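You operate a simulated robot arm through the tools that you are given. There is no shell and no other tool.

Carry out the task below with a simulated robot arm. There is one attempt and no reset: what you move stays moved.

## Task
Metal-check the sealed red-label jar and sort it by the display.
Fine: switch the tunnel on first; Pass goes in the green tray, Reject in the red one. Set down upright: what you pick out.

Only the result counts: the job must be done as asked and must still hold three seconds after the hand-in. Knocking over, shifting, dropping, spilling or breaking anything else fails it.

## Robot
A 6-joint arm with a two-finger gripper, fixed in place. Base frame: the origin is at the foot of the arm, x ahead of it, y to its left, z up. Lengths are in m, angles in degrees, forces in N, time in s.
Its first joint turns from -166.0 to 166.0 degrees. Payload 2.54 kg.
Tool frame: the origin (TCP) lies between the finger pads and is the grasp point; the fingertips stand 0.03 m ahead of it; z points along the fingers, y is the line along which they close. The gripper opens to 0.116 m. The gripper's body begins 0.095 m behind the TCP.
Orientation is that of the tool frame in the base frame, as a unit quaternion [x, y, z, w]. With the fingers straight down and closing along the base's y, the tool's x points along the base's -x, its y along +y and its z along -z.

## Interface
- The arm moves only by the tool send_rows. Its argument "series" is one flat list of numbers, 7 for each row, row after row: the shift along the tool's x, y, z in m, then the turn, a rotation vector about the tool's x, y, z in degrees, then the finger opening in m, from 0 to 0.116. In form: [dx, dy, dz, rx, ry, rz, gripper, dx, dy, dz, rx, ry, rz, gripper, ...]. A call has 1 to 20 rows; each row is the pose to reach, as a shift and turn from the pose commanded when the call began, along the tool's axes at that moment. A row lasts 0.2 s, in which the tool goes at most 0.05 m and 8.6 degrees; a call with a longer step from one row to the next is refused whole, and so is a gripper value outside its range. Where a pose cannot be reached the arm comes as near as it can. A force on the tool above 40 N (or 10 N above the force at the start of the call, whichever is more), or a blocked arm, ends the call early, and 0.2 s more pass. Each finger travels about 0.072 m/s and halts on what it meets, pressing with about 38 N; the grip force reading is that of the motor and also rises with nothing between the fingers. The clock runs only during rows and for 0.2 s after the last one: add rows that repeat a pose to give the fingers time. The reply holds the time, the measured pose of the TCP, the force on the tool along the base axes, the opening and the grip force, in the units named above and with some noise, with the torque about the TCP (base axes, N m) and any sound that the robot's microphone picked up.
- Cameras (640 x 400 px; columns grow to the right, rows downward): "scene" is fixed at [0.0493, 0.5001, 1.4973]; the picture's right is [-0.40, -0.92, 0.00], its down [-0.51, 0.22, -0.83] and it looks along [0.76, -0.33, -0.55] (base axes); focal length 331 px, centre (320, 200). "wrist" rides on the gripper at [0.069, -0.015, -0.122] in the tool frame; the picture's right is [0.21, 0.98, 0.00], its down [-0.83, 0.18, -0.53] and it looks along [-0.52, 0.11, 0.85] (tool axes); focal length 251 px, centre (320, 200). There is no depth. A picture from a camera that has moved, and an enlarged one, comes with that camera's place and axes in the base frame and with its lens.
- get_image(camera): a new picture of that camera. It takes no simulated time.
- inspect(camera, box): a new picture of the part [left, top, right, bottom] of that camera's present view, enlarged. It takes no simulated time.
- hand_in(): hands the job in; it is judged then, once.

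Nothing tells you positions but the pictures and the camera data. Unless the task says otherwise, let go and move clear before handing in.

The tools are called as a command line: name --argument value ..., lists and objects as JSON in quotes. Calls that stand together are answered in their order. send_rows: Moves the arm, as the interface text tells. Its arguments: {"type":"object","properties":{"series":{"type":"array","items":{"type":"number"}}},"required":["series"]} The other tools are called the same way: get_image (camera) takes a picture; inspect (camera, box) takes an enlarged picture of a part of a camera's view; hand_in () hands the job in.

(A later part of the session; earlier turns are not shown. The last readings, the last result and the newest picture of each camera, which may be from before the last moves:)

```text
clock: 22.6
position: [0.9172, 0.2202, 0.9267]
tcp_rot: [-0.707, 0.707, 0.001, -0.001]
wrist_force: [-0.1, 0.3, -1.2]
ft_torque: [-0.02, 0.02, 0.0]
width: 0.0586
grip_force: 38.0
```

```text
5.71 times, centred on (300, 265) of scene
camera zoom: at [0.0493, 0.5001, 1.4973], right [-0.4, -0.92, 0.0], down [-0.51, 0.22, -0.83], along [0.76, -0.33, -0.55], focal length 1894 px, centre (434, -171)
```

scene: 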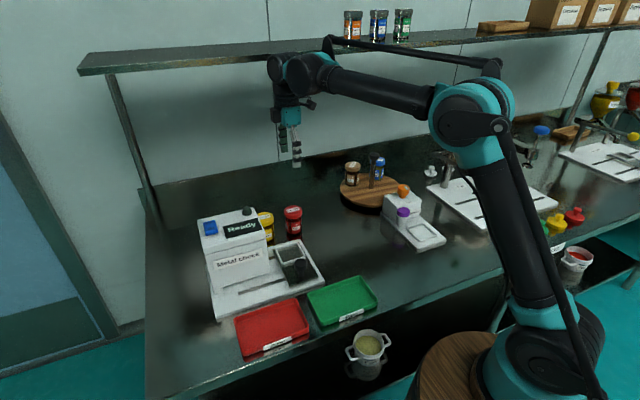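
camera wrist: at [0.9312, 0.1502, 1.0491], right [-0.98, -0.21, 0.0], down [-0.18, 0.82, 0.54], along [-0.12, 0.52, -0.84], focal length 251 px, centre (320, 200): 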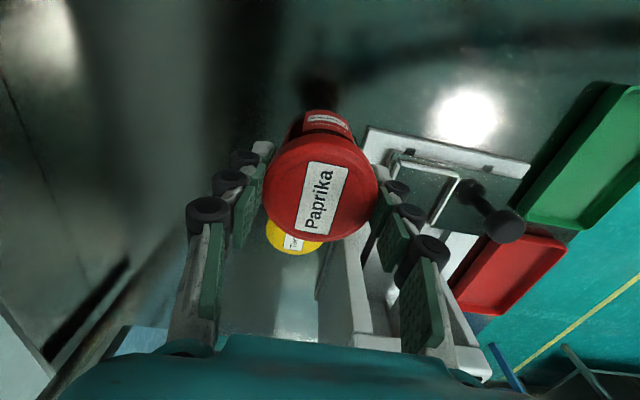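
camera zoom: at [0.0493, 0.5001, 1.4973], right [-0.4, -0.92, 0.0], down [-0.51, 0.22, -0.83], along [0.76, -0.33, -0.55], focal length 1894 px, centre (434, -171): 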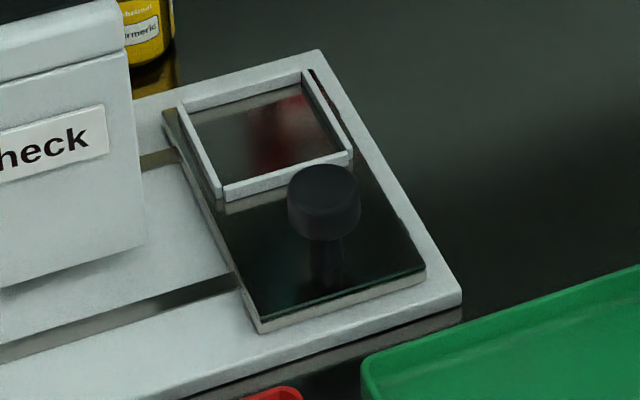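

The pocket centre works out at (0.7855, 0.2788), with the frame top at z≈0.793; both cameras agree. I'll carry the jar above it.

send_rows --series '[-0.008, 0.02, 0, 0, 0, 0, 0.03, -0.02, 0.048, 0, 0, 0, 0, 0.03, -0.035, 0.08, 0, 0, 0, 0, 0.03, -0.05, 0.11, 0, 0, 0, 0, 0.03, -0.0588, 0.1315, 0, 0, 0, 0, 0.03, -0.0588, 0.1315, 0, 0, 0, 0, 0.03, -0.0588, 0.1315, 0, 0, 0, 0, 0.03]'

get_image --camera "wrist"

inspect --camera "scene" --box '[220, 170, 360, 310]'

```text
clock: 24.2
position: [0.7825, 0.2769, 0.9273]
tcp_rot: [0.707, -0.707, -0.002, 0.001]
wrist_force: [-0.1, -0.3, -0.5]
ft_torque: [-0.02, 0.02, -0.01]
width: 0.0587
grip_force: 37.4
```

```text
taken
camera wrist: at [0.7976, 0.208, 1.0504], right [-0.98, -0.21, 0.0], down [-0.18, 0.82, 0.54], along [-0.12, 0.52, -0.84], focal length 251 px, centre (320, 200)
```

wrist: 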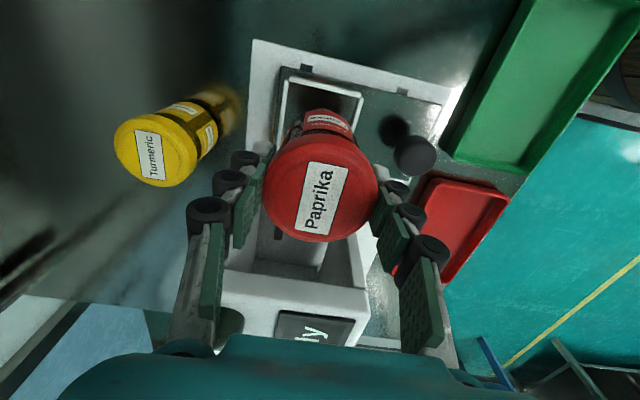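

```text
2.86 times, centred on (290, 240) of scene
camera zoom: at [0.0493, 0.5001, 1.4973], right [-0.4, -0.92, 0.0], down [-0.51, 0.22, -0.83], along [0.76, -0.33, -0.55], focal length 947 px, centre (406, 86)
```

zoom: 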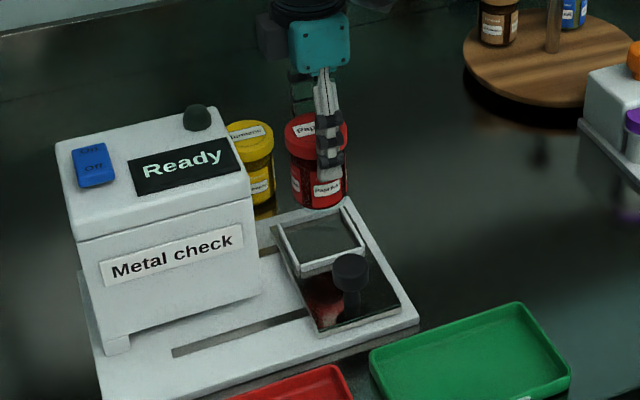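

inspect --camera "wrist" --box '[240, 30, 460, 170]'

```text
2.86 times, centred on (350, 100) of wrist
camera zoom: at [0.7976, 0.208, 1.0504], right [-0.98, -0.21, 0.0], down [-0.18, 0.82, 0.54], along [-0.12, 0.52, -0.84], focal length 718 px, centre (234, 486)
```

zoom: 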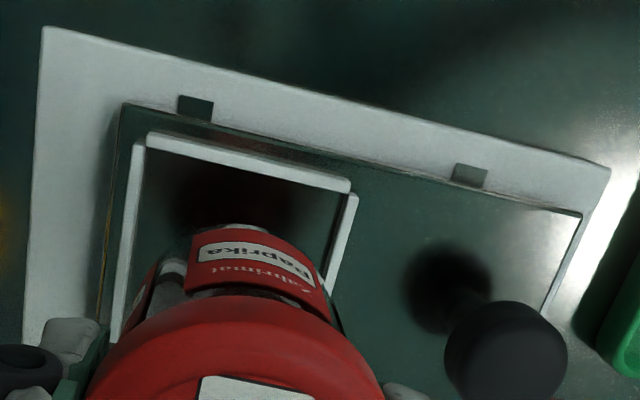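

send_rows --series '[-0.0015, -0.0018, 0.01, 0, 0, 0, 0.03, -0.0015, -0.0018, 0.03, 0, 0, 0, 0.03, -0.0015, -0.0018, 0.05, 0, 0, 0, 0.03, -0.0015, -0.0018, 0.06, 0, 0, 0, 0.03, -0.0015, -0.0018, 0.06, 0, 0, 0, 0.03]'

get_image --camera "wrist"

inspect --camera "scene" --box '[250, 190, 340, 300]'

```text
clock: 25.4
position: [0.7865, 0.2801, 0.8681]
tcp_rot: [-0.707, 0.707, 0.002, -0.001]
wrist_force: [1.1, 0.3, -0.8]
ft_torque: [-0.01, -0.02, -0.01]
width: 0.0588
grip_force: 38.1
```

```text
taken
camera wrist: at [0.8006, 0.2107, 0.9897], right [-0.98, -0.21, 0.0], down [-0.18, 0.82, 0.54], along [-0.12, 0.52, -0.84], focal length 251 px, centre (320, 200)
```

wrist: 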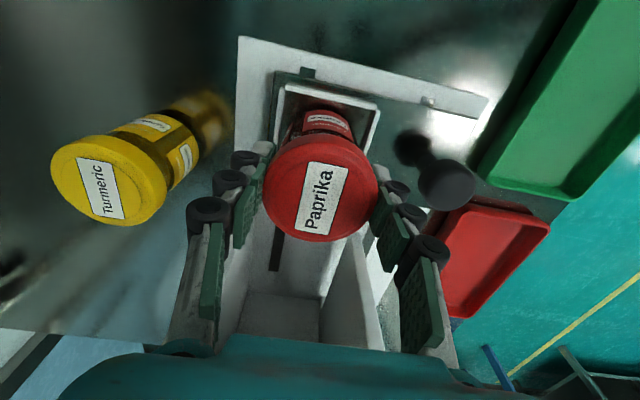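

```text
3.64 times, centred on (295, 245) of scene
camera zoom: at [0.0493, 0.5001, 1.4973], right [-0.4, -0.92, 0.0], down [-0.51, 0.22, -0.83], along [0.76, -0.33, -0.55], focal length 1205 px, centre (411, 36)
```

zoom: 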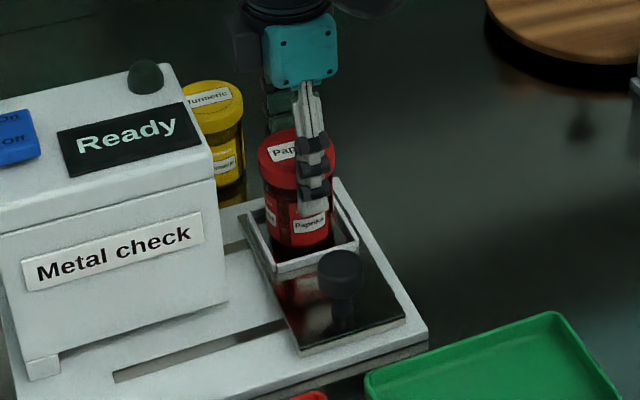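

inspect --camera "wrist" --box '[240, 50, 400, 170]'

inspect --camera "scene" --box '[280, 210, 330, 270]'

```text
3.33 times, centred on (320, 110) of wrist
camera zoom: at [0.8006, 0.2107, 0.9897], right [-0.98, -0.21, 0.0], down [-0.18, 0.82, 0.54], along [-0.12, 0.52, -0.84], focal length 838 px, centre (320, 500)
```

zoom: 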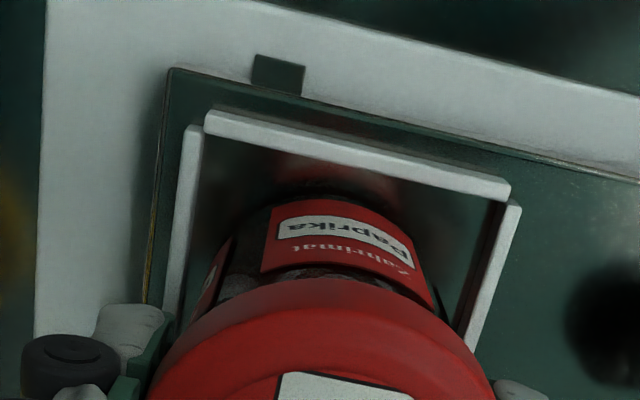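

```text
6.67 times, centred on (305, 240) of scene
camera zoom: at [0.0493, 0.5001, 1.4973], right [-0.4, -0.92, 0.0], down [-0.51, 0.22, -0.83], along [0.76, -0.33, -0.55], focal length 2209 px, centre (420, -67)
```

zoom: 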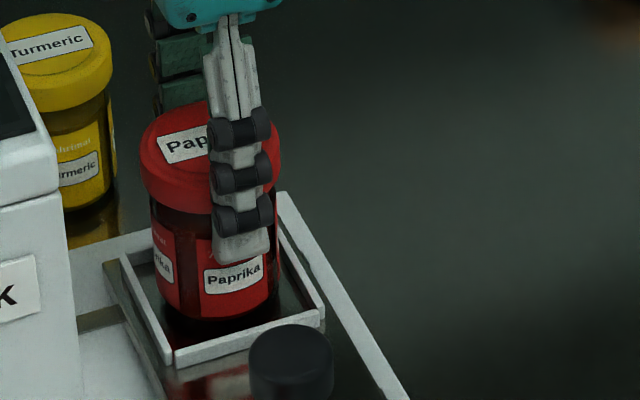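

The jar base is within the frame but sits about 2 mm toward +x. I'll nudge it and lower slowly, watching the force.

send_rows --series '[0.0015, 0.0022, 0.0, 0, 0, 0, 0.03, 0.0015, 0.0022, 0.003, 0, 0, 0, 0.03, 0.0015, 0.0022, 0.006, 0, 0, 0, 0.03, 0.0015, 0.0022, 0.009, 0, 0, 0, 0.03, 0.0015, 0.0022, 0.012, 0, 0, 0, 0.03, 0.0015, 0.0022, 0.012, 0, 0, 0, 0.03]'

get_image --camera "wrist"

inspect --camera "scene" --box '[280, 210, 330, 270]'

```text
clock: 26.9
position: [0.7829, 0.2793, 0.8558]
tcp_rot: [0.707, -0.707, -0.001, -0.001]
wrist_force: [1.8, -0.1, 29.1]
ft_torque: [0.0, -0.11, -0.02]
width: 0.0588
grip_force: 38.4
```

```text
taken
camera wrist: at [0.798, 0.2086, 0.9783], right [-0.98, -0.21, 0.0], down [-0.18, 0.82, 0.54], along [-0.12, 0.52, -0.84], focal length 251 px, centre (320, 200)
```

wrist: 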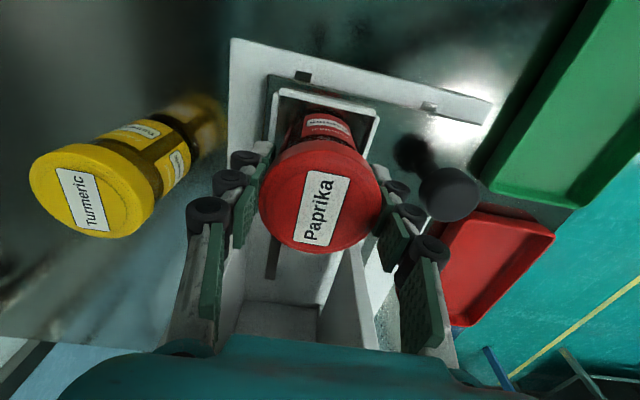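

```text
6.67 times, centred on (305, 240) of scene
camera zoom: at [0.0493, 0.5001, 1.4973], right [-0.4, -0.92, 0.0], down [-0.51, 0.22, -0.83], along [0.76, -0.33, -0.55], focal length 2209 px, centre (420, -67)
```

zoom: 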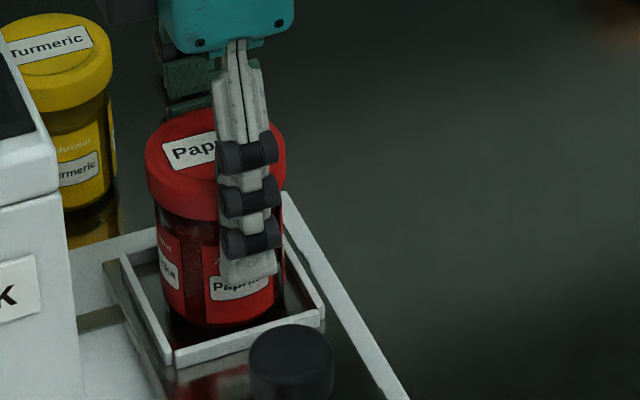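

inspect --camera "wrist" --box '[240, 60, 400, 180]'

inspect --camera "scene" --box '[285, 235, 325, 270]'

```text
3.33 times, centred on (320, 120) of wrist
camera zoom: at [0.798, 0.2086, 0.9783], right [-0.98, -0.21, 0.0], down [-0.18, 0.82, 0.54], along [-0.12, 0.52, -0.84], focal length 838 px, centre (320, 467)
```

zoom: 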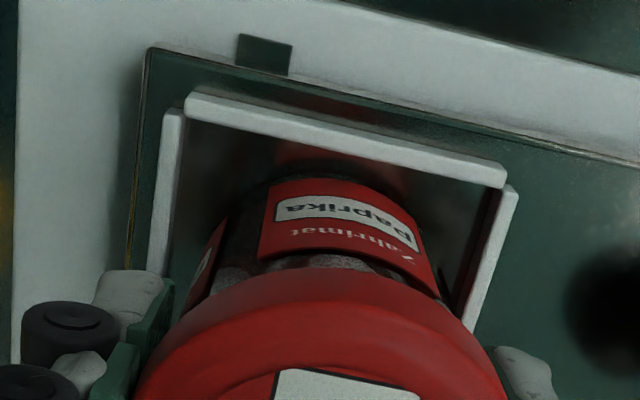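

```text
11.43 times, centred on (305, 252) of scene
camera zoom: at [0.0493, 0.5001, 1.4973], right [-0.4, -0.92, 0.0], down [-0.51, 0.22, -0.83], along [0.76, -0.33, -0.55], focal length 3787 px, centre (491, -400)
```

zoom: 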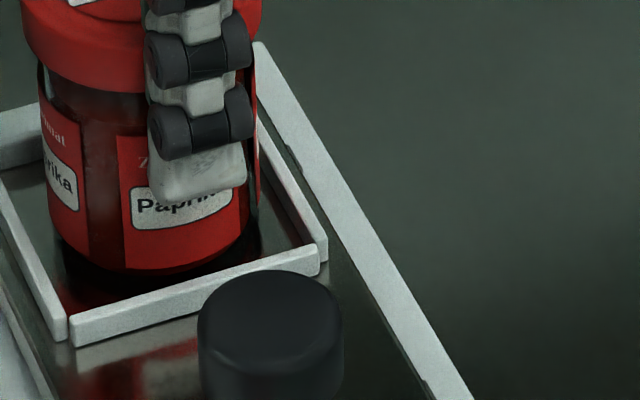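

The jar sits inside the frame on the sled floor. I'll release it and retreat upward.

send_rows --series '[0, 0, -0.001, 0, 0, 0, 0.06, 0, 0, -0.001, 0, 0, 0, 0.075, 0, 0, -0.001, 0, 0, 0, 0.085, 0, 0, -0.001, 0, 0, 0, 0.085, 0, 0, -0.01, 0, 0, 0, 0.085, 0, 0, -0.03, 0, 0, 0, 0.085, 0, 0, -0.06, 0, 0, 0, 0.085, 0, 0, -0.09, 0, 0, 0, 0.085, 0, 0, -0.12, 0, 0, 0, 0.085, 0, 0, -0.15, 0, 0, 0, 0.085, 0, 0, -0.15, 0, 0, 0, 0.085]'

get_image --camera "wrist"

inspect --camera "scene" --box '[190, 190, 350, 320]'

```text
clock: 29.2
position: [0.7844, 0.2783, 1.0049]
tcp_rot: [-0.707, 0.707, 0.003, -0.001]
wrist_force: [0.0, 0.4, 0.3]
ft_torque: [0.0, -0.04, 0.0]
width: 0.0854
grip_force: 0.0
```

```text
taken
camera wrist: at [0.799, 0.2087, 1.1277], right [-0.98, -0.21, 0.0], down [-0.18, 0.82, 0.54], along [-0.12, 0.52, -0.84], focal length 251 px, centre (320, 200)
```

wrist: 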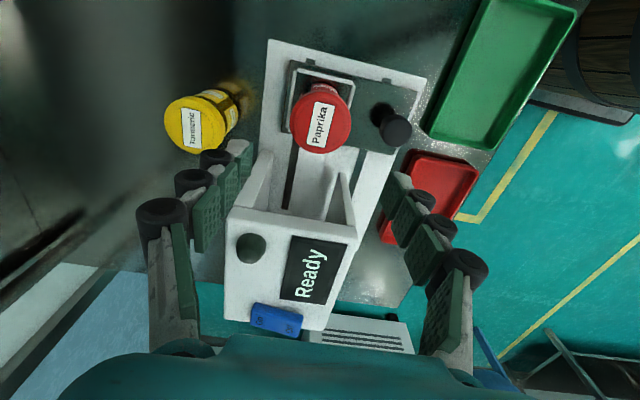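

```text
3.08 times, centred on (270, 255) of scene
camera zoom: at [0.0493, 0.5001, 1.4973], right [-0.4, -0.92, 0.0], down [-0.51, 0.22, -0.83], along [0.76, -0.33, -0.55], focal length 1020 px, centre (474, 31)
```

zoom: 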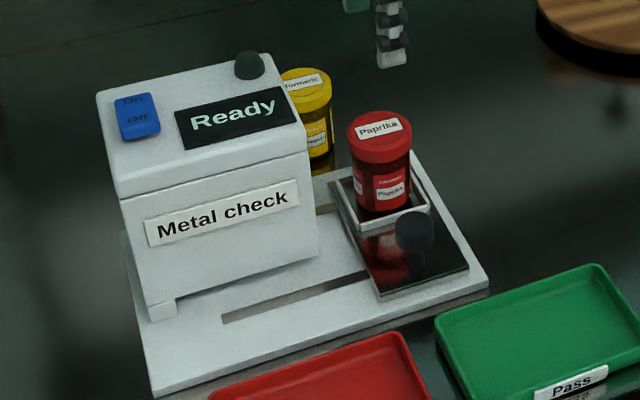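

The jar is seated and the display still says "Ready". I'll turn the gripper back to close along y, so its body stays clear of the housing front, and move above the sled knob near (0.695, 0.277).

send_rows --series '[0, 0.008, 0, 0, 0, 8.2, 0.085, 0, 0.016, 0, 0, 0, 16.4, 0.085, 0, 0.024, 0, 0, 0, 24.6, 0.085, 0, 0.032, 0, 0, 0, 32.8, 0.085, 0, 0.04, 0, 0, 0, 41, 0.085, 0, 0.048, 0, 0, 0, 49.2, 0.085, 0, 0.056, 0, 0, 0, 57.4, 0.085, 0, 0.064, 0, 0, 0, 65.6, 0.085, 0, 0.072, 0, 0, 0, 73.8, 0.085, 0, 0.08, 0, 0, 0, 82, 0.085, 0.001, 0.089, 0, 0, 0, 90, 0.085, 0.001, 0.089, 0, 0, 0, 90, 0.085]'

get_image --camera "wrist"

get_image --camera "scene"

```text
clock: 31.9
position: [0.6957, 0.2779, 1.0054]
tcp_rot: [0.001, 1.0, 0.001, -0.002]
wrist_force: [0.1, 0.0, 0.5]
ft_torque: [0.02, 0.02, 0.0]
width: 0.0848
grip_force: 0.1
```

```text
taken
camera wrist: at [0.6257, 0.262, 1.1288], right [-0.21, 0.98, 0.0], down [0.83, 0.18, 0.53], along [0.52, 0.12, -0.85], focal length 251 px, centre (320, 200)
```

wrist: 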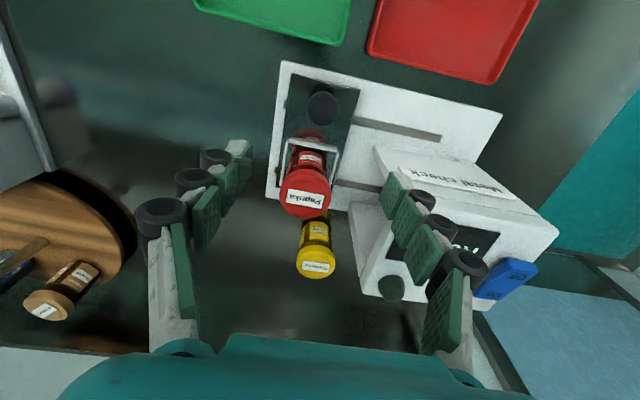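

```text
taken
```

scene: 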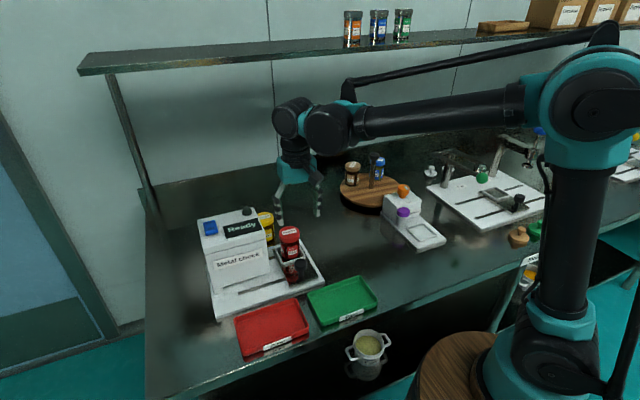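

inspect --camera "wrist" --box '[270, 60, 390, 170]'

inspect --camera "scene" --box '[190, 200, 340, 320]'

inspect --camera "wrist" --box '[260, 50, 560, 310]'

```text
3.64 times, centred on (330, 115) of wrist
camera zoom: at [0.6257, 0.262, 1.1288], right [-0.21, 0.98, 0.0], down [0.83, 0.18, 0.53], along [0.52, 0.12, -0.85], focal length 914 px, centre (284, 509)
```

zoom: 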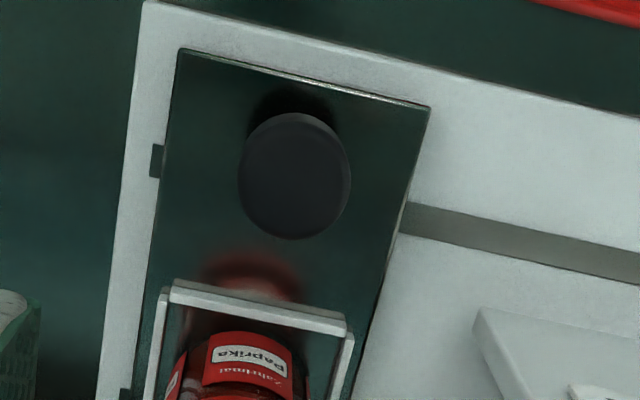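

```text
3.33 times, centred on (265, 260) of scene
camera zoom: at [0.0493, 0.5001, 1.4973], right [-0.4, -0.92, 0.0], down [-0.51, 0.22, -0.83], along [0.76, -0.33, -0.55], focal length 1105 px, centre (503, 0)
```

zoom: 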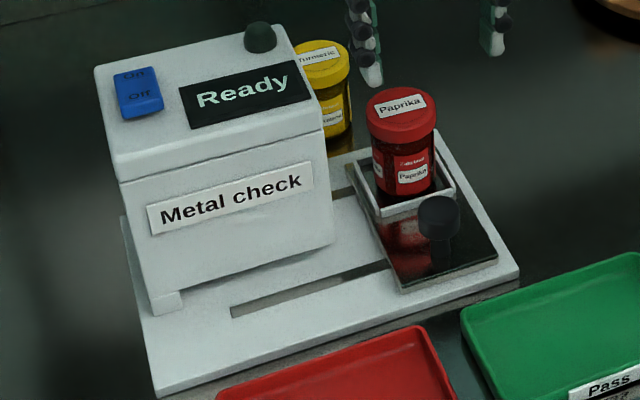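

```text
1.54 times, centred on (410, 180) of wrist
camera zoom: at [0.6257, 0.262, 1.1288], right [-0.21, 0.98, 0.0], down [0.83, 0.18, 0.53], along [0.52, 0.12, -0.85], focal length 387 px, centre (182, 231)
```

zoom: 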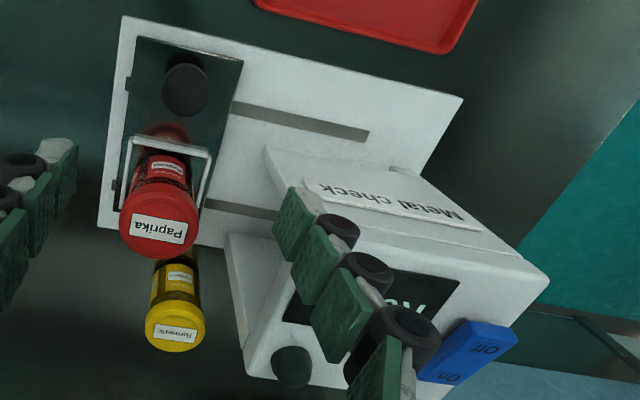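

The knob is at about (0.690, 0.279) with its top near z=0.826; the housing front face is at x≈0.729, so there is room. I'll lower the open fingers around the knob.

send_rows --series '[0.003, 0.001, 0.03, 0, 0, 0, 0.085, 0.0057, 0.0011, 0.065, 0, 0, 0, 0.085, 0.0057, 0.0011, 0.1, 0, 0, 0, 0.085, 0.0057, 0.0011, 0.12, 0, 0, 0, 0.085, 0.0057, 0.0011, 0.13, 0, 0, 0, 0.085, 0.0057, 0.0011, 0.13, 0, 0, 0, 0.085]'

get_image --camera "wrist"

inspect --camera "scene" --box '[220, 190, 340, 310]'

```text
clock: 33.2
position: [0.6898, 0.279, 0.8766]
tcp_rot: [0.0, 1.0, 0.001, -0.001]
wrist_force: [0.0, -0.2, 0.4]
ft_torque: [0.05, 0.02, 0.04]
width: 0.0851
grip_force: 0.1
```

```text
taken
camera wrist: at [0.6193, 0.2635, 0.9987], right [-0.21, 0.98, 0.0], down [0.83, 0.18, 0.53], along [0.52, 0.12, -0.85], focal length 251 px, centre (320, 200)
```

wrist: 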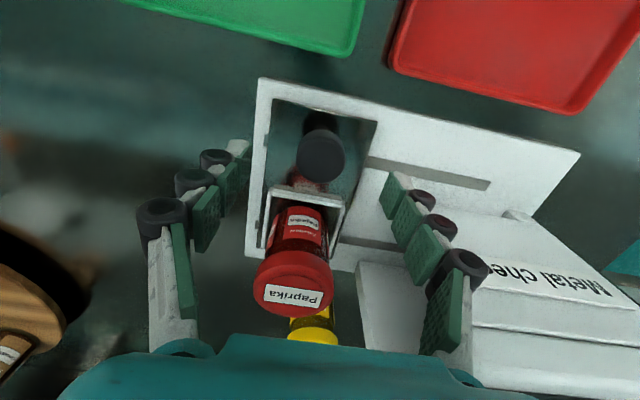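

```text
3.33 times, centred on (280, 250) of scene
camera zoom: at [0.0493, 0.5001, 1.4973], right [-0.4, -0.92, 0.0], down [-0.51, 0.22, -0.83], along [0.76, -0.33, -0.55], focal length 1105 px, centre (453, 33)
```

zoom: 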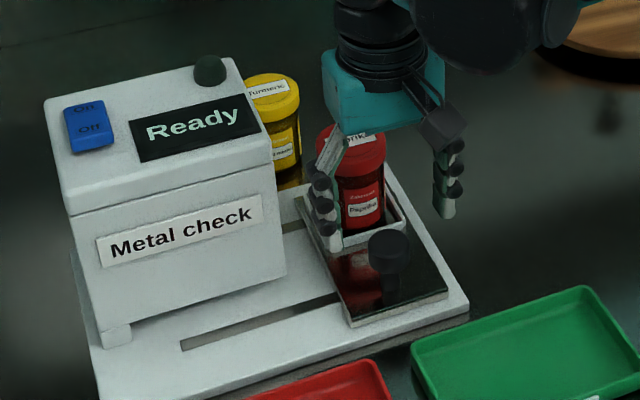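

Aligned over the knob. I'll descend and bring the fingers close around it.

send_rows --series '[0, 0, 0.015, 0, 0, 0, 0.085, 0, 0, 0.03, 0, 0, 0, 0.085, 0, 0, 0.04, 0, 0, 0, 0.085, 0, 0, 0.044, 0, 0, 0, 0.085, 0, 0, 0.044, 0, 0, 0, 0.07, 0, 0, 0.044, 0, 0, 0, 0.055, 0, 0, 0.044, 0, 0, 0, 0.042, 0, 0, 0.044, 0, 0, 0, 0.042]'

get_image --camera "wrist"

inspect --camera "scene" --box '[220, 190, 340, 310]'

```text
clock: 35.0
position: [0.6901, 0.2781, 0.8313]
tcp_rot: [-0.001, 1.0, 0.001, -0.002]
wrist_force: [0.1, -0.7, -0.9]
ft_torque: [-0.03, -0.03, -0.01]
width: 0.0421
grip_force: 0.1
```

```text
taken
camera wrist: at [0.6206, 0.2631, 0.9546], right [-0.21, 0.98, 0.0], down [0.83, 0.18, 0.53], along [0.52, 0.12, -0.85], focal length 251 px, centre (320, 200)
```

wrist: 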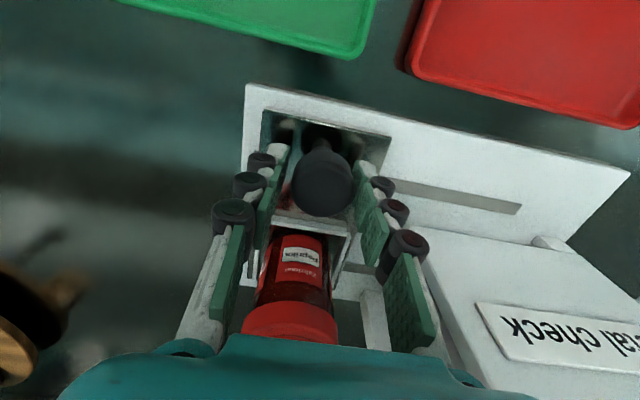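

```text
3.33 times, centred on (280, 250) of scene
camera zoom: at [0.0493, 0.5001, 1.4973], right [-0.4, -0.92, 0.0], down [-0.51, 0.22, -0.83], along [0.76, -0.33, -0.55], focal length 1105 px, centre (453, 33)
```

zoom: 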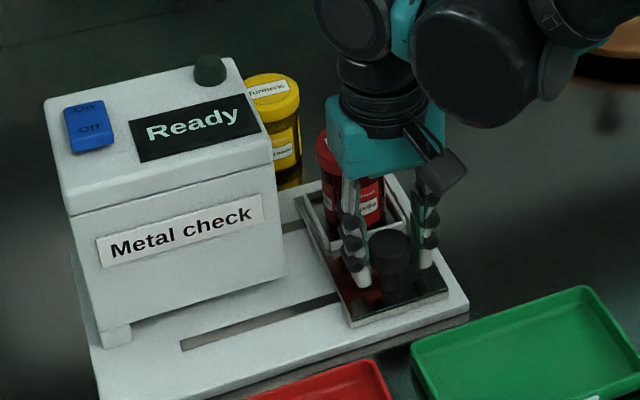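

The fingers straddle the knob. I'll slide the sled slowly in +y toward the tunnel.

send_rows --series '[0, 0.005, 0, 0, 0, 0, 0.042, 0, 0.012, 0, 0, 0, 0, 0.042, 0, 0.02, 0, 0, 0, 0, 0.042, 0, 0.028, 0, 0, 0, 0, 0.042, 0, 0.036, 0, 0, 0, 0, 0.042, 0, 0.044, 0, 0, 0, 0, 0.042, 0, 0.052, 0, 0, 0, 0, 0.042, 0, 0.06, 0, 0, 0, 0, 0.042, 0, 0.065, 0, 0, 0, 0, 0.042]'

get_image --camera "scene"

inspect --camera "scene" --box '[190, 190, 340, 320]'

get_image --camera "wrist"

```text
clock: 37.0
position: [0.6898, 0.3434, 0.8314]
tcp_rot: [-0.001, 1.0, 0.002, -0.001]
wrist_force: [0.1, 0.8, -0.1]
ft_torque: [0.02, -0.03, 0.05]
width: 0.042
grip_force: 0.0
```

```text
taken
```

scene: 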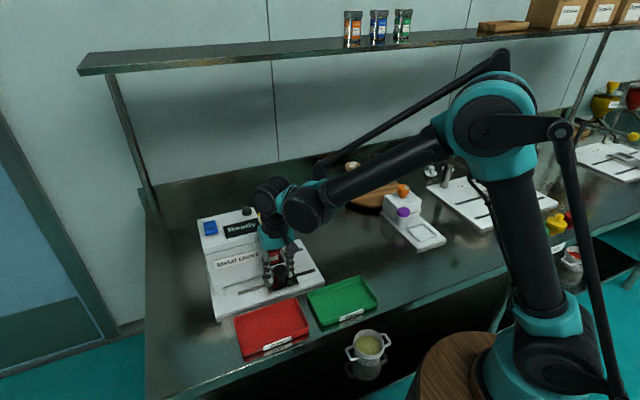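

```text
3.08 times, centred on (265, 255) of scene
camera zoom: at [0.0493, 0.5001, 1.4973], right [-0.4, -0.92, 0.0], down [-0.51, 0.22, -0.83], along [0.76, -0.33, -0.55], focal length 1020 px, centre (489, 31)
```

zoom: 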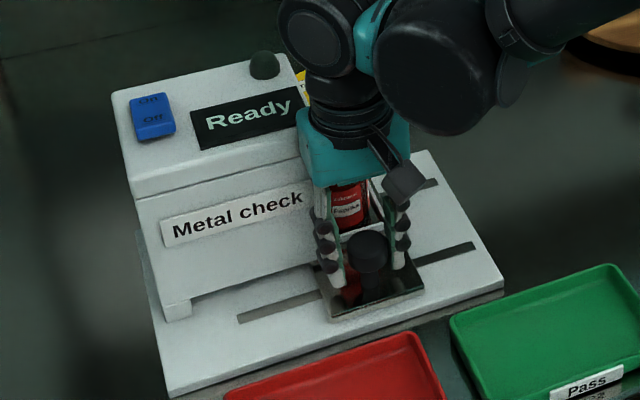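

```text
taken
camera wrist: at [0.6198, 0.3272, 0.9546], right [-0.21, 0.98, 0.0], down [0.83, 0.18, 0.53], along [0.52, 0.12, -0.85], focal length 251 px, centre (320, 200)
```

wrist: 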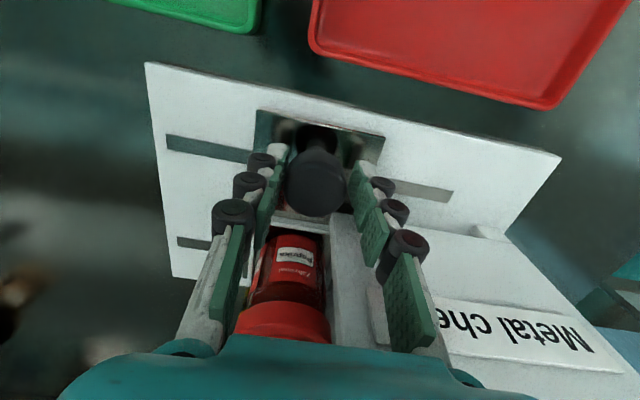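

The sled moves freely and the jar is at the tunnel mouth. I'll keep going.

send_rows --series '[0, 0.006, 0, 0, 0, 0, 0.042, 0, 0.013, 0, 0, 0, 0, 0.042, 0, 0.02, 0, 0, 0, 0, 0.042, 0, 0.027, 0, 0, 0, 0, 0.042, 0, 0.034, 0, 0, 0, 0, 0.042, 0, 0.041, 0, 0, 0, 0, 0.042, 0, 0.048, 0, 0, 0, 0, 0.042, 0, 0.055, 0, 0, 0, 0, 0.042, 0, 0.06, 0, 0, 0, 0, 0.042]'

inspect --camera "scene" --box '[190, 190, 340, 320]'

get_image --camera "wrist"

```text
clock: 37.5
position: [0.6888, 0.3439, 0.8329]
tcp_rot: [0.003, 1.0, -0.002, -0.002]
wrist_force: [-2.9, -17.9, 4.7]
ft_torque: [2.06, -0.54, -0.59]
width: 0.042
grip_force: 0.0
stopped in row 2: the force on the tool passed its limit at 51 N (the readings are from after the stop); the commanded pose is now the measured one
```

```text
3.08 times, centred on (265, 255) of scene
camera zoom: at [0.0493, 0.5001, 1.4973], right [-0.4, -0.92, 0.0], down [-0.51, 0.22, -0.83], along [0.76, -0.33, -0.55], focal length 1020 px, centre (489, 31)
```

zoom: 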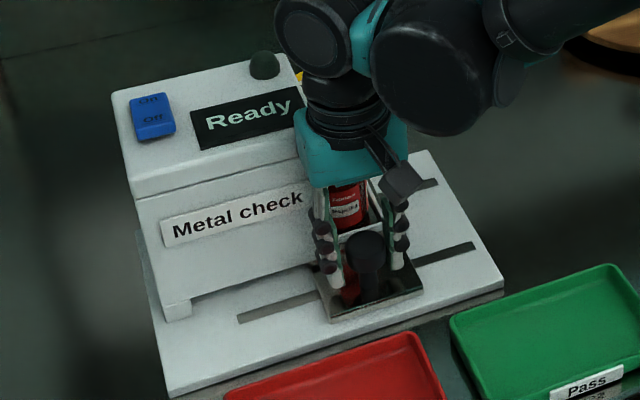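

```text
taken
camera wrist: at [0.6197, 0.3297, 0.9547], right [-0.21, 0.98, 0.0], down [0.83, 0.18, 0.53], along [0.52, 0.11, -0.85], focal length 251 px, centre (320, 200)
```

wrist: 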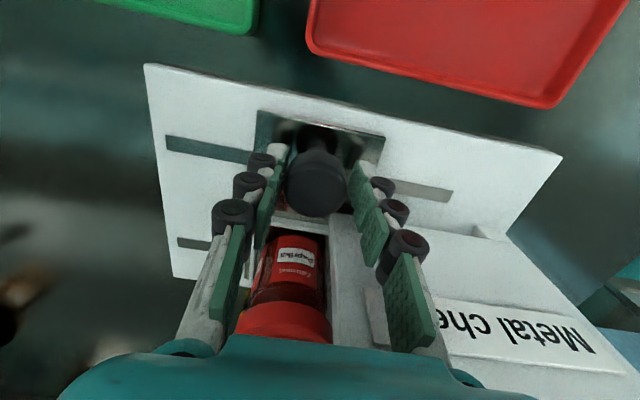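

The stop came from a protruding box on the gripper's back side touching the housing's front edge. The torque reading puts the contact about 0.115 m above the TCP. Nothing else moved. I'll back off, lift, and tilt the tool 25° so its upper part leans away from the housing before I push the knob again.

send_rows --series '[0, -0.003, 0, 0, 0, 0, 0.05, 0, -0.004, 0, 0, 0, 0, 0.06, 0, -0.004, -0.02, 0, 0, 0, 0.06, 0, -0.004, -0.05, 0, 0, 0, 0.06, 0, -0.004, -0.08, 0, 0, 0, 0.06, 0, -0.004, -0.1, 0, 0, 0, 0.06, 0, -0.004, -0.1, 0, 0, 0, 0.06]'

get_image --camera "scene"

get_image --camera "wrist"

```text
clock: 39.1
position: [0.6894, 0.3409, 0.9329]
tcp_rot: [0.003, 1.0, -0.001, -0.003]
wrist_force: [1.0, -0.4, 0.5]
ft_torque: [0.02, -0.01, -0.01]
width: 0.0601
grip_force: 0.0
```

```text
taken
```

scene: 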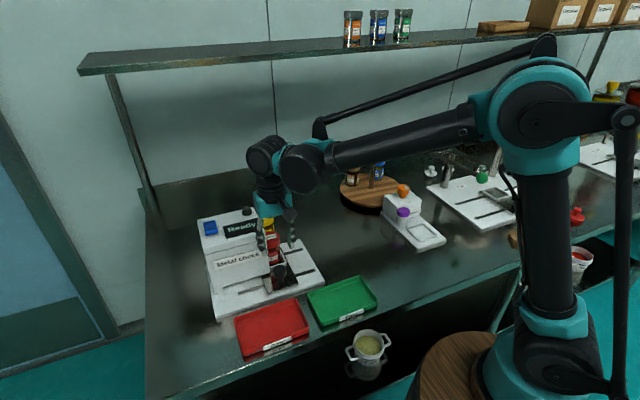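

```text
taken
camera wrist: at [0.62, 0.3273, 1.0557], right [-0.21, 0.98, 0.0], down [0.83, 0.18, 0.53], along [0.52, 0.11, -0.85], focal length 251 px, centre (320, 200)
```

wrist: 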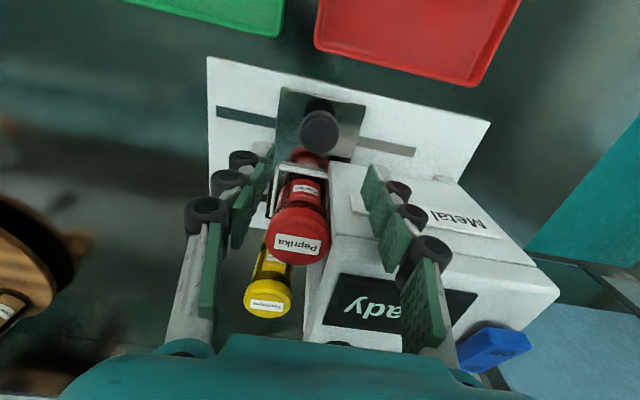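

send_rows --series '[0, 0, -0.01, 0, -8.3, 0, 0.06, 0, 0, -0.01, 0, -16.6, 0, 0.06, 0, 0, -0.01, 0, -25, 0, 0.06, 0, 0, -0.01, 0, -25, 0, 0.06]'

get_image --camera "scene"

get_image --camera "wrist"

```text
clock: 40.1
position: [0.6888, 0.3416, 0.9424]
tcp_rot: [0.002, 0.977, -0.001, 0.215]
wrist_force: [0.1, -0.5, -0.5]
ft_torque: [0.01, 0.0, -0.03]
width: 0.06
grip_force: 0.1
```

```text
taken
```

scene: 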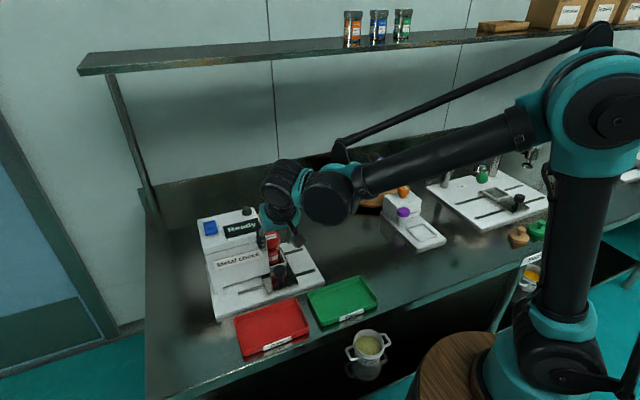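

```text
taken
camera wrist: at [0.5743, 0.328, 1.0243], right [-0.19, 0.98, -0.09], down [0.53, 0.18, 0.83], along [0.83, 0.11, -0.55], focal length 251 px, centre (320, 200)
```

wrist: 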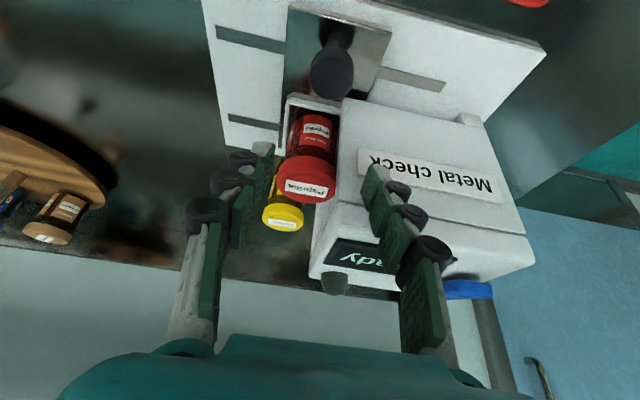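

send_rows --series '[0.012, 0, 0.023, 0, 0, 0, 0.06, 0.024, 0, 0.047, 0, 0, 0, 0.06, 0.036, 0, 0.07, 0, 0, 0, 0.06, 0.043, 0, 0.083, 0, 0, 0, 0.06, 0.043, 0, 0.083, 0, 0, 0, 0.06]'

get_image --camera "wrist"

inspect --camera "scene" --box '[190, 180, 350, 310]'

```text
clock: 41.3
position: [0.6846, 0.3424, 0.8462]
tcp_rot: [0.003, 0.977, -0.001, 0.214]
wrist_force: [-0.8, -0.3, 0.2]
ft_torque: [-0.02, 0.01, 0.0]
width: 0.0598
grip_force: 0.1
```

```text
taken
camera wrist: at [0.5702, 0.3276, 0.9301], right [-0.19, 0.98, -0.09], down [0.53, 0.18, 0.83], along [0.83, 0.11, -0.55], focal length 251 px, centre (320, 200)
```

wrist: 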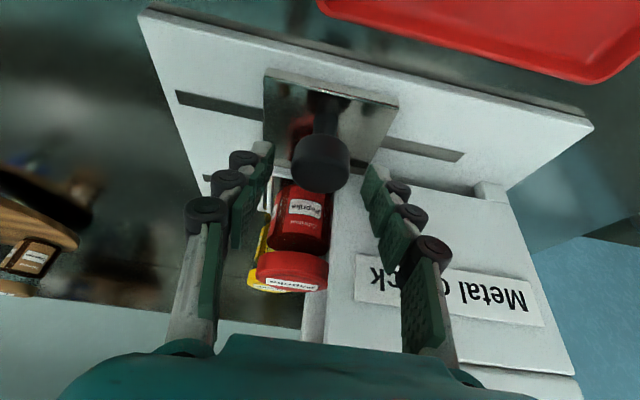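

```text
3.08 times, centred on (270, 245) of scene
camera zoom: at [0.0493, 0.5001, 1.4973], right [-0.4, -0.92, 0.0], down [-0.51, 0.22, -0.83], along [0.76, -0.33, -0.55], focal length 1020 px, centre (474, 62)
```

zoom: 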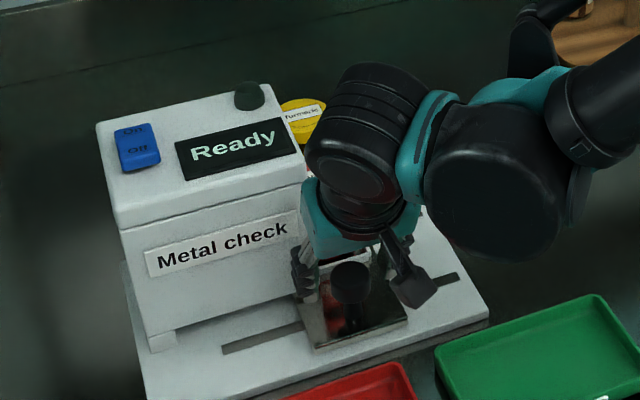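

send_rows --series '[0.0025, 0, 0.0055, 0, 0, 0, 0.06, 0.005, 0, 0.011, 0, 0, 0, 0.05, 0.005, 0, 0.011, 0, 0, 0, 0.042, 0.005, 0, 0.011, 0, 0, 0, 0.042]'

get_image --camera "wrist"

inspect --camera "scene" --box '[240, 220, 320, 300]'

```text
clock: 42.3
position: [0.6853, 0.3423, 0.8358]
tcp_rot: [0.001, 0.977, -0.001, 0.215]
wrist_force: [0.7, -0.1, -0.2]
ft_torque: [0.04, -0.04, -0.03]
width: 0.0422
grip_force: 0.1
```

```text
taken
camera wrist: at [0.5705, 0.3275, 0.9185], right [-0.19, 0.98, -0.09], down [0.53, 0.18, 0.83], along [0.83, 0.11, -0.55], focal length 251 px, centre (320, 200)
```

wrist: 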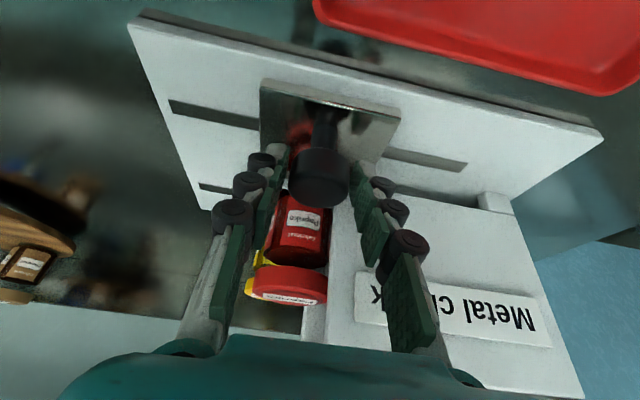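

```text
5.00 times, centred on (280, 260) of scene
camera zoom: at [0.0493, 0.5001, 1.4973], right [-0.4, -0.92, 0.0], down [-0.51, 0.22, -0.83], along [0.76, -0.33, -0.55], focal length 1657 px, centre (520, -100)
```

zoom: 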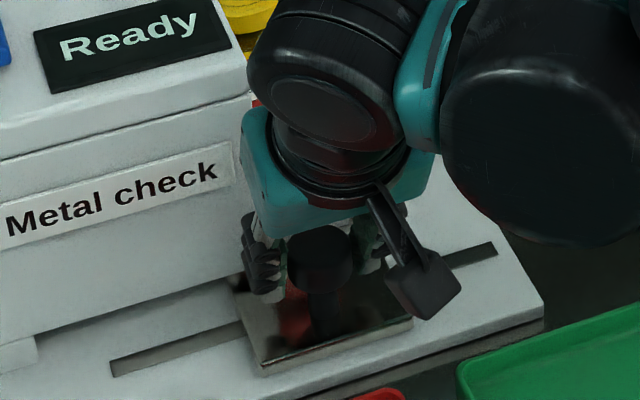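

The knob is caged again and the tilted tool is clear of the housing. I'll push on slowly in +y.

send_rows --series '[0, 0.005, 0, 0, 0, 0, 0.042, 0, 0.01, 0, 0, 0, 0, 0.042, 0, 0.016, 0, 0, 0, 0, 0.042, 0, 0.022, 0, 0, 0, 0, 0.042, 0, 0.028, 0, 0, 0, 0, 0.042, 0, 0.034, 0, 0, 0, 0, 0.042, 0, 0.04, 0, 0, 0, 0, 0.042, 0, 0.045, 0, 0, 0, 0, 0.042]'

get_image --camera "wrist"

inspect --camera "scene" --box '[190, 190, 340, 320]'

```text
clock: 44.1
position: [0.6852, 0.3866, 0.8363]
tcp_rot: [0.002, 0.977, -0.001, 0.214]
wrist_force: [0.0, -0.8, 0.3]
ft_torque: [-0.02, -0.01, -0.01]
width: 0.0419
grip_force: 0.0
```

```text
taken
camera wrist: at [0.5711, 0.3729, 0.9181], right [-0.19, 0.98, -0.09], down [0.53, 0.18, 0.83], along [0.83, 0.11, -0.55], focal length 251 px, centre (320, 200)
```

wrist: 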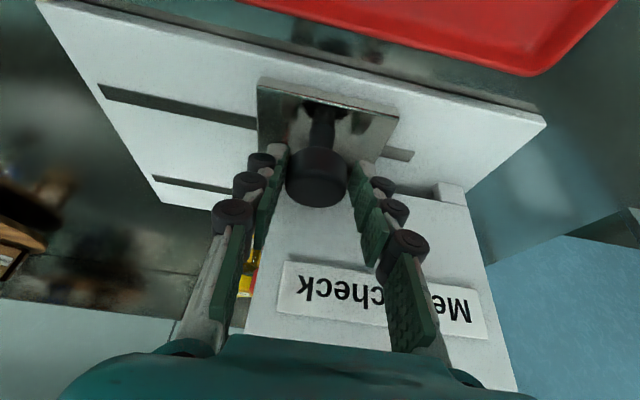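

```text
3.08 times, centred on (265, 255) of scene
camera zoom: at [0.0493, 0.5001, 1.4973], right [-0.4, -0.92, 0.0], down [-0.51, 0.22, -0.83], along [0.76, -0.33, -0.55], focal length 1020 px, centre (489, 31)
```

zoom: 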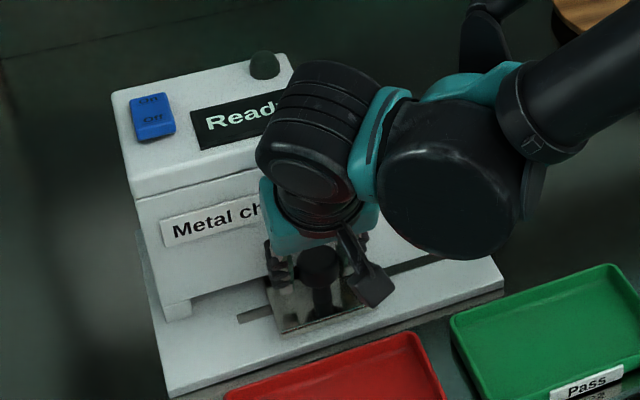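

send_rows --series '[0, 0.005, 0, 0, 0, 0, 0.042, 0, 0.01, 0, 0, 0, 0, 0.042, 0, 0.015, 0, 0, 0, 0, 0.042, 0, 0.02, 0, 0, 0, 0, 0.042, 0, 0.025, 0, 0, 0, 0, 0.042, 0, 0.03, 0, 0, 0, 0, 0.042]'

get_image --camera "wrist"

inspect --camera "scene" --box '[190, 190, 340, 320]'

```text
clock: 45.5
position: [0.6865, 0.4181, 0.8364]
tcp_rot: [0.003, 0.977, -0.002, 0.214]
wrist_force: [-0.8, -9.1, -3.5]
ft_torque: [-0.11, 0.01, 0.0]
width: 0.0476
grip_force: 4.2
```

```text
taken
camera wrist: at [0.5713, 0.402, 0.9183], right [-0.19, 0.98, -0.09], down [0.53, 0.18, 0.83], along [0.83, 0.11, -0.55], focal length 251 px, centre (320, 200)
```

wrist: 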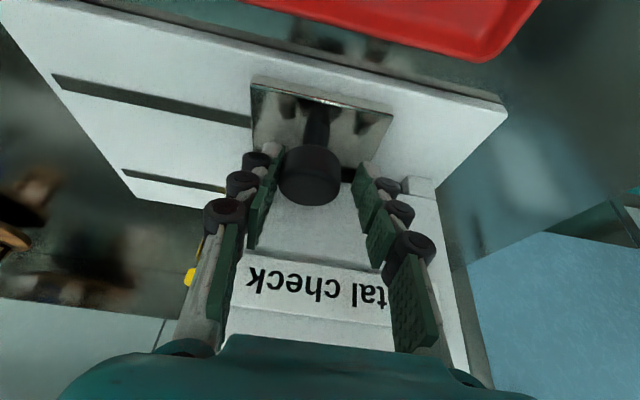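

```text
3.08 times, centred on (265, 255) of scene
camera zoom: at [0.0493, 0.5001, 1.4973], right [-0.4, -0.92, 0.0], down [-0.51, 0.22, -0.83], along [0.76, -0.33, -0.55], focal length 1020 px, centre (489, 31)
```

zoom: 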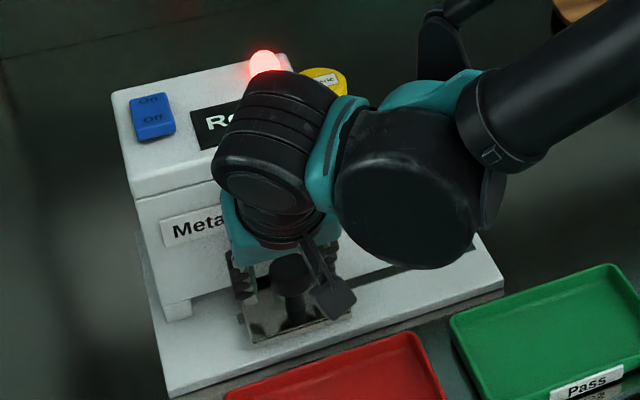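

The sled has reached its end stop and the lamp lit red, but my arm blocks the display. I'll back off the knob, leave the sled inside, and clear the view.

send_rows --series '[0, -0.005, 0, 0, 0, 0, 0.055, 0, -0.005, 0, 0, 0, 0, 0.065, 0, -0.005, 0, 0, 0, 0, 0.065, -0.0105, -0.005, -0.0227, 0, 0, 0, 0.065, -0.021, -0.005, -0.0454, 0, 0, 0, 0.065, -0.0357, -0.005, -0.0772, 0, 0, 0, 0.065, -0.0462, -0.005, -0.0998, 0, 0, 0, 0.065, -0.0462, -0.05, -0.0998, 0, 0, 0, 0.065, -0.0462, -0.095, -0.0998, 0, 0, 0, 0.065, -0.0462, -0.14, -0.0998, 0, 0, 0, 0.065, -0.0462, -0.185, -0.0998, 0, 0, 0, 0.065, -0.0462, -0.185, -0.0998, 0, 0, 0, 0.065]'

get_image --camera "scene"

inspect --camera "scene" --box '[190, 190, 340, 320]'

```text
clock: 48.1
position: [0.6862, 0.2319, 0.9457]
tcp_rot: [0.002, 0.977, -0.001, 0.215]
wrist_force: [0.6, -0.3, -0.5]
ft_torque: [0.02, 0.0, 0.0]
width: 0.065
grip_force: 0.1
```

```text
taken
```

scene: 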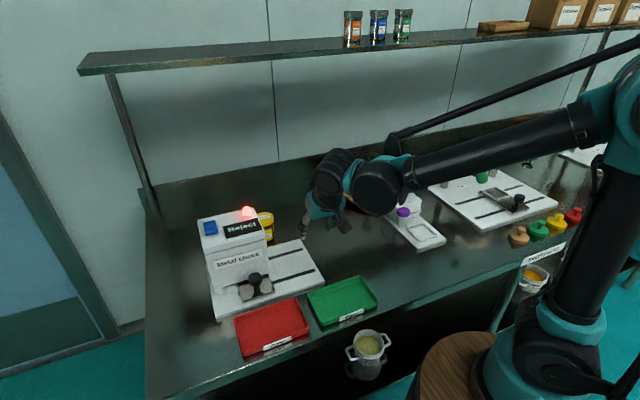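

```text
3.08 times, centred on (265, 255) of scene
camera zoom: at [0.0493, 0.5001, 1.4973], right [-0.4, -0.92, 0.0], down [-0.51, 0.22, -0.83], along [0.76, -0.33, -0.55], focal length 1020 px, centre (489, 31)
```

zoom: 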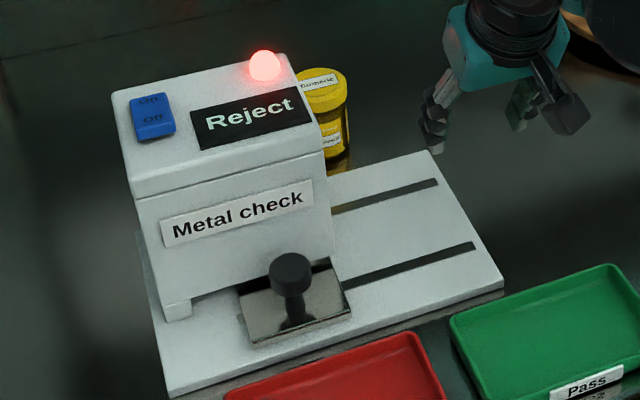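

The display reads "Reject", so the jar belongs in the red tray. I'll go back to the knob, now near y≈0.408, and pull the sled out.

send_rows --series '[0, 0.04, 0, 0, 0, 0, 0.065, 0, 0.08, 0, 0, 0, 0, 0.065, 0, 0.12, 0, 0, 0, 0, 0.065, 0, 0.16, 0, 0, 0, 0, 0.065, 0, 0.176, 0, 0, 0, 0, 0.065, 0.0105, 0.176, 0.0227, 0, 0, 0, 0.065, 0.021, 0.176, 0.0454, 0, 0, 0, 0.065, 0.0315, 0.176, 0.0681, 0, 0, 0, 0.065, 0.0375, 0.176, 0.081, 0, 0, 0, 0.065, 0.0375, 0.176, 0.081, 0, 0, 0, 0.065]'

get_image --camera "wrist"

inspect --camera "scene" --box '[190, 190, 340, 320]'

```text
clock: 50.3
position: [0.6846, 0.408, 0.8563]
tcp_rot: [0.002, 0.977, -0.001, 0.214]
wrist_force: [-0.3, 0.1, 0.4]
ft_torque: [-0.03, -0.01, 0.03]
width: 0.0649
grip_force: 0.1
```

```text
taken
camera wrist: at [0.5704, 0.3929, 0.9385], right [-0.19, 0.98, -0.09], down [0.53, 0.18, 0.83], along [0.83, 0.11, -0.55], focal length 251 px, centre (320, 200)
```

wrist: 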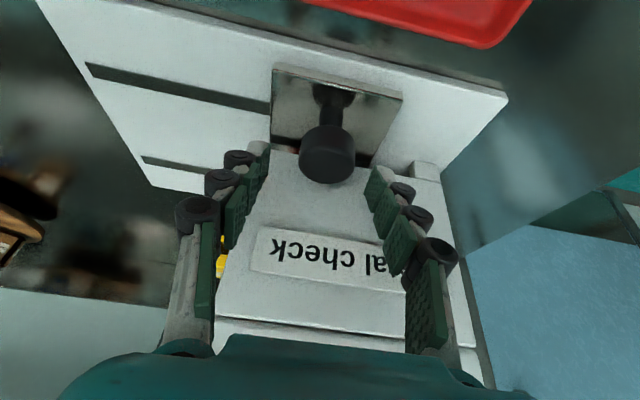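

```text
3.08 times, centred on (265, 255) of scene
camera zoom: at [0.0493, 0.5001, 1.4973], right [-0.4, -0.92, 0.0], down [-0.51, 0.22, -0.83], along [0.76, -0.33, -0.55], focal length 1020 px, centre (489, 31)
```

zoom: 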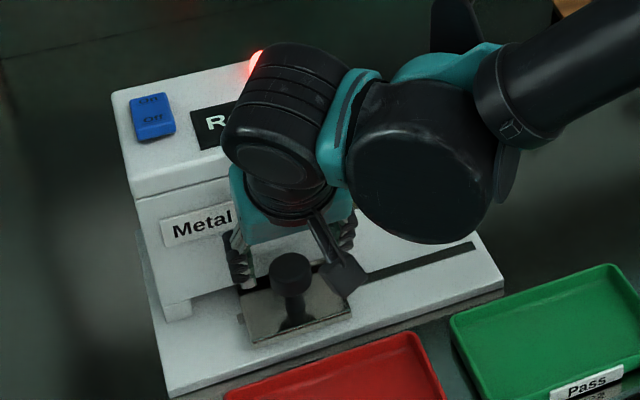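

send_rows --series '[0.0042, 0.003, 0.0091, 0, 0, 0, 0.065, 0.0084, 0.003, 0.0182, 0, 0, 0, 0.065, 0.0084, 0.003, 0.0182, 0, 0, 0, 0.052, 0.0084, 0.003, 0.0182, 0, 0, 0, 0.044, 0.0084, 0.003, 0.0182, 0, 0, 0, 0.044]'

get_image --camera "wrist"

```text
clock: 51.5
position: [0.6851, 0.4095, 0.8358]
tcp_rot: [0.003, 0.977, -0.002, 0.214]
wrist_force: [-1.0, -0.2, -0.3]
ft_torque: [0.0, 0.0, -0.02]
width: 0.044
grip_force: 0.0
```

```text
taken
camera wrist: at [0.5706, 0.3959, 0.9188], right [-0.19, 0.98, -0.09], down [0.53, 0.18, 0.83], along [0.83, 0.11, -0.55], focal length 251 px, centre (320, 200)
```

wrist: 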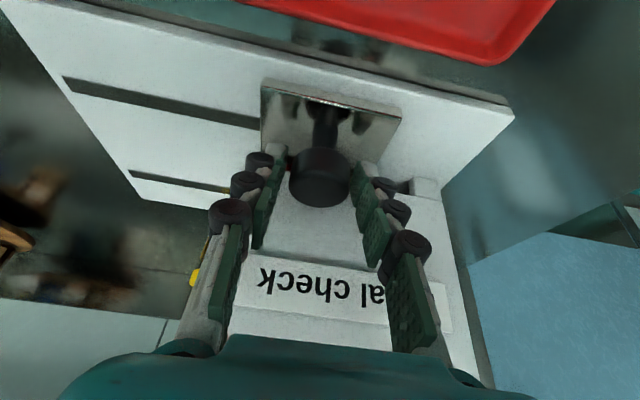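

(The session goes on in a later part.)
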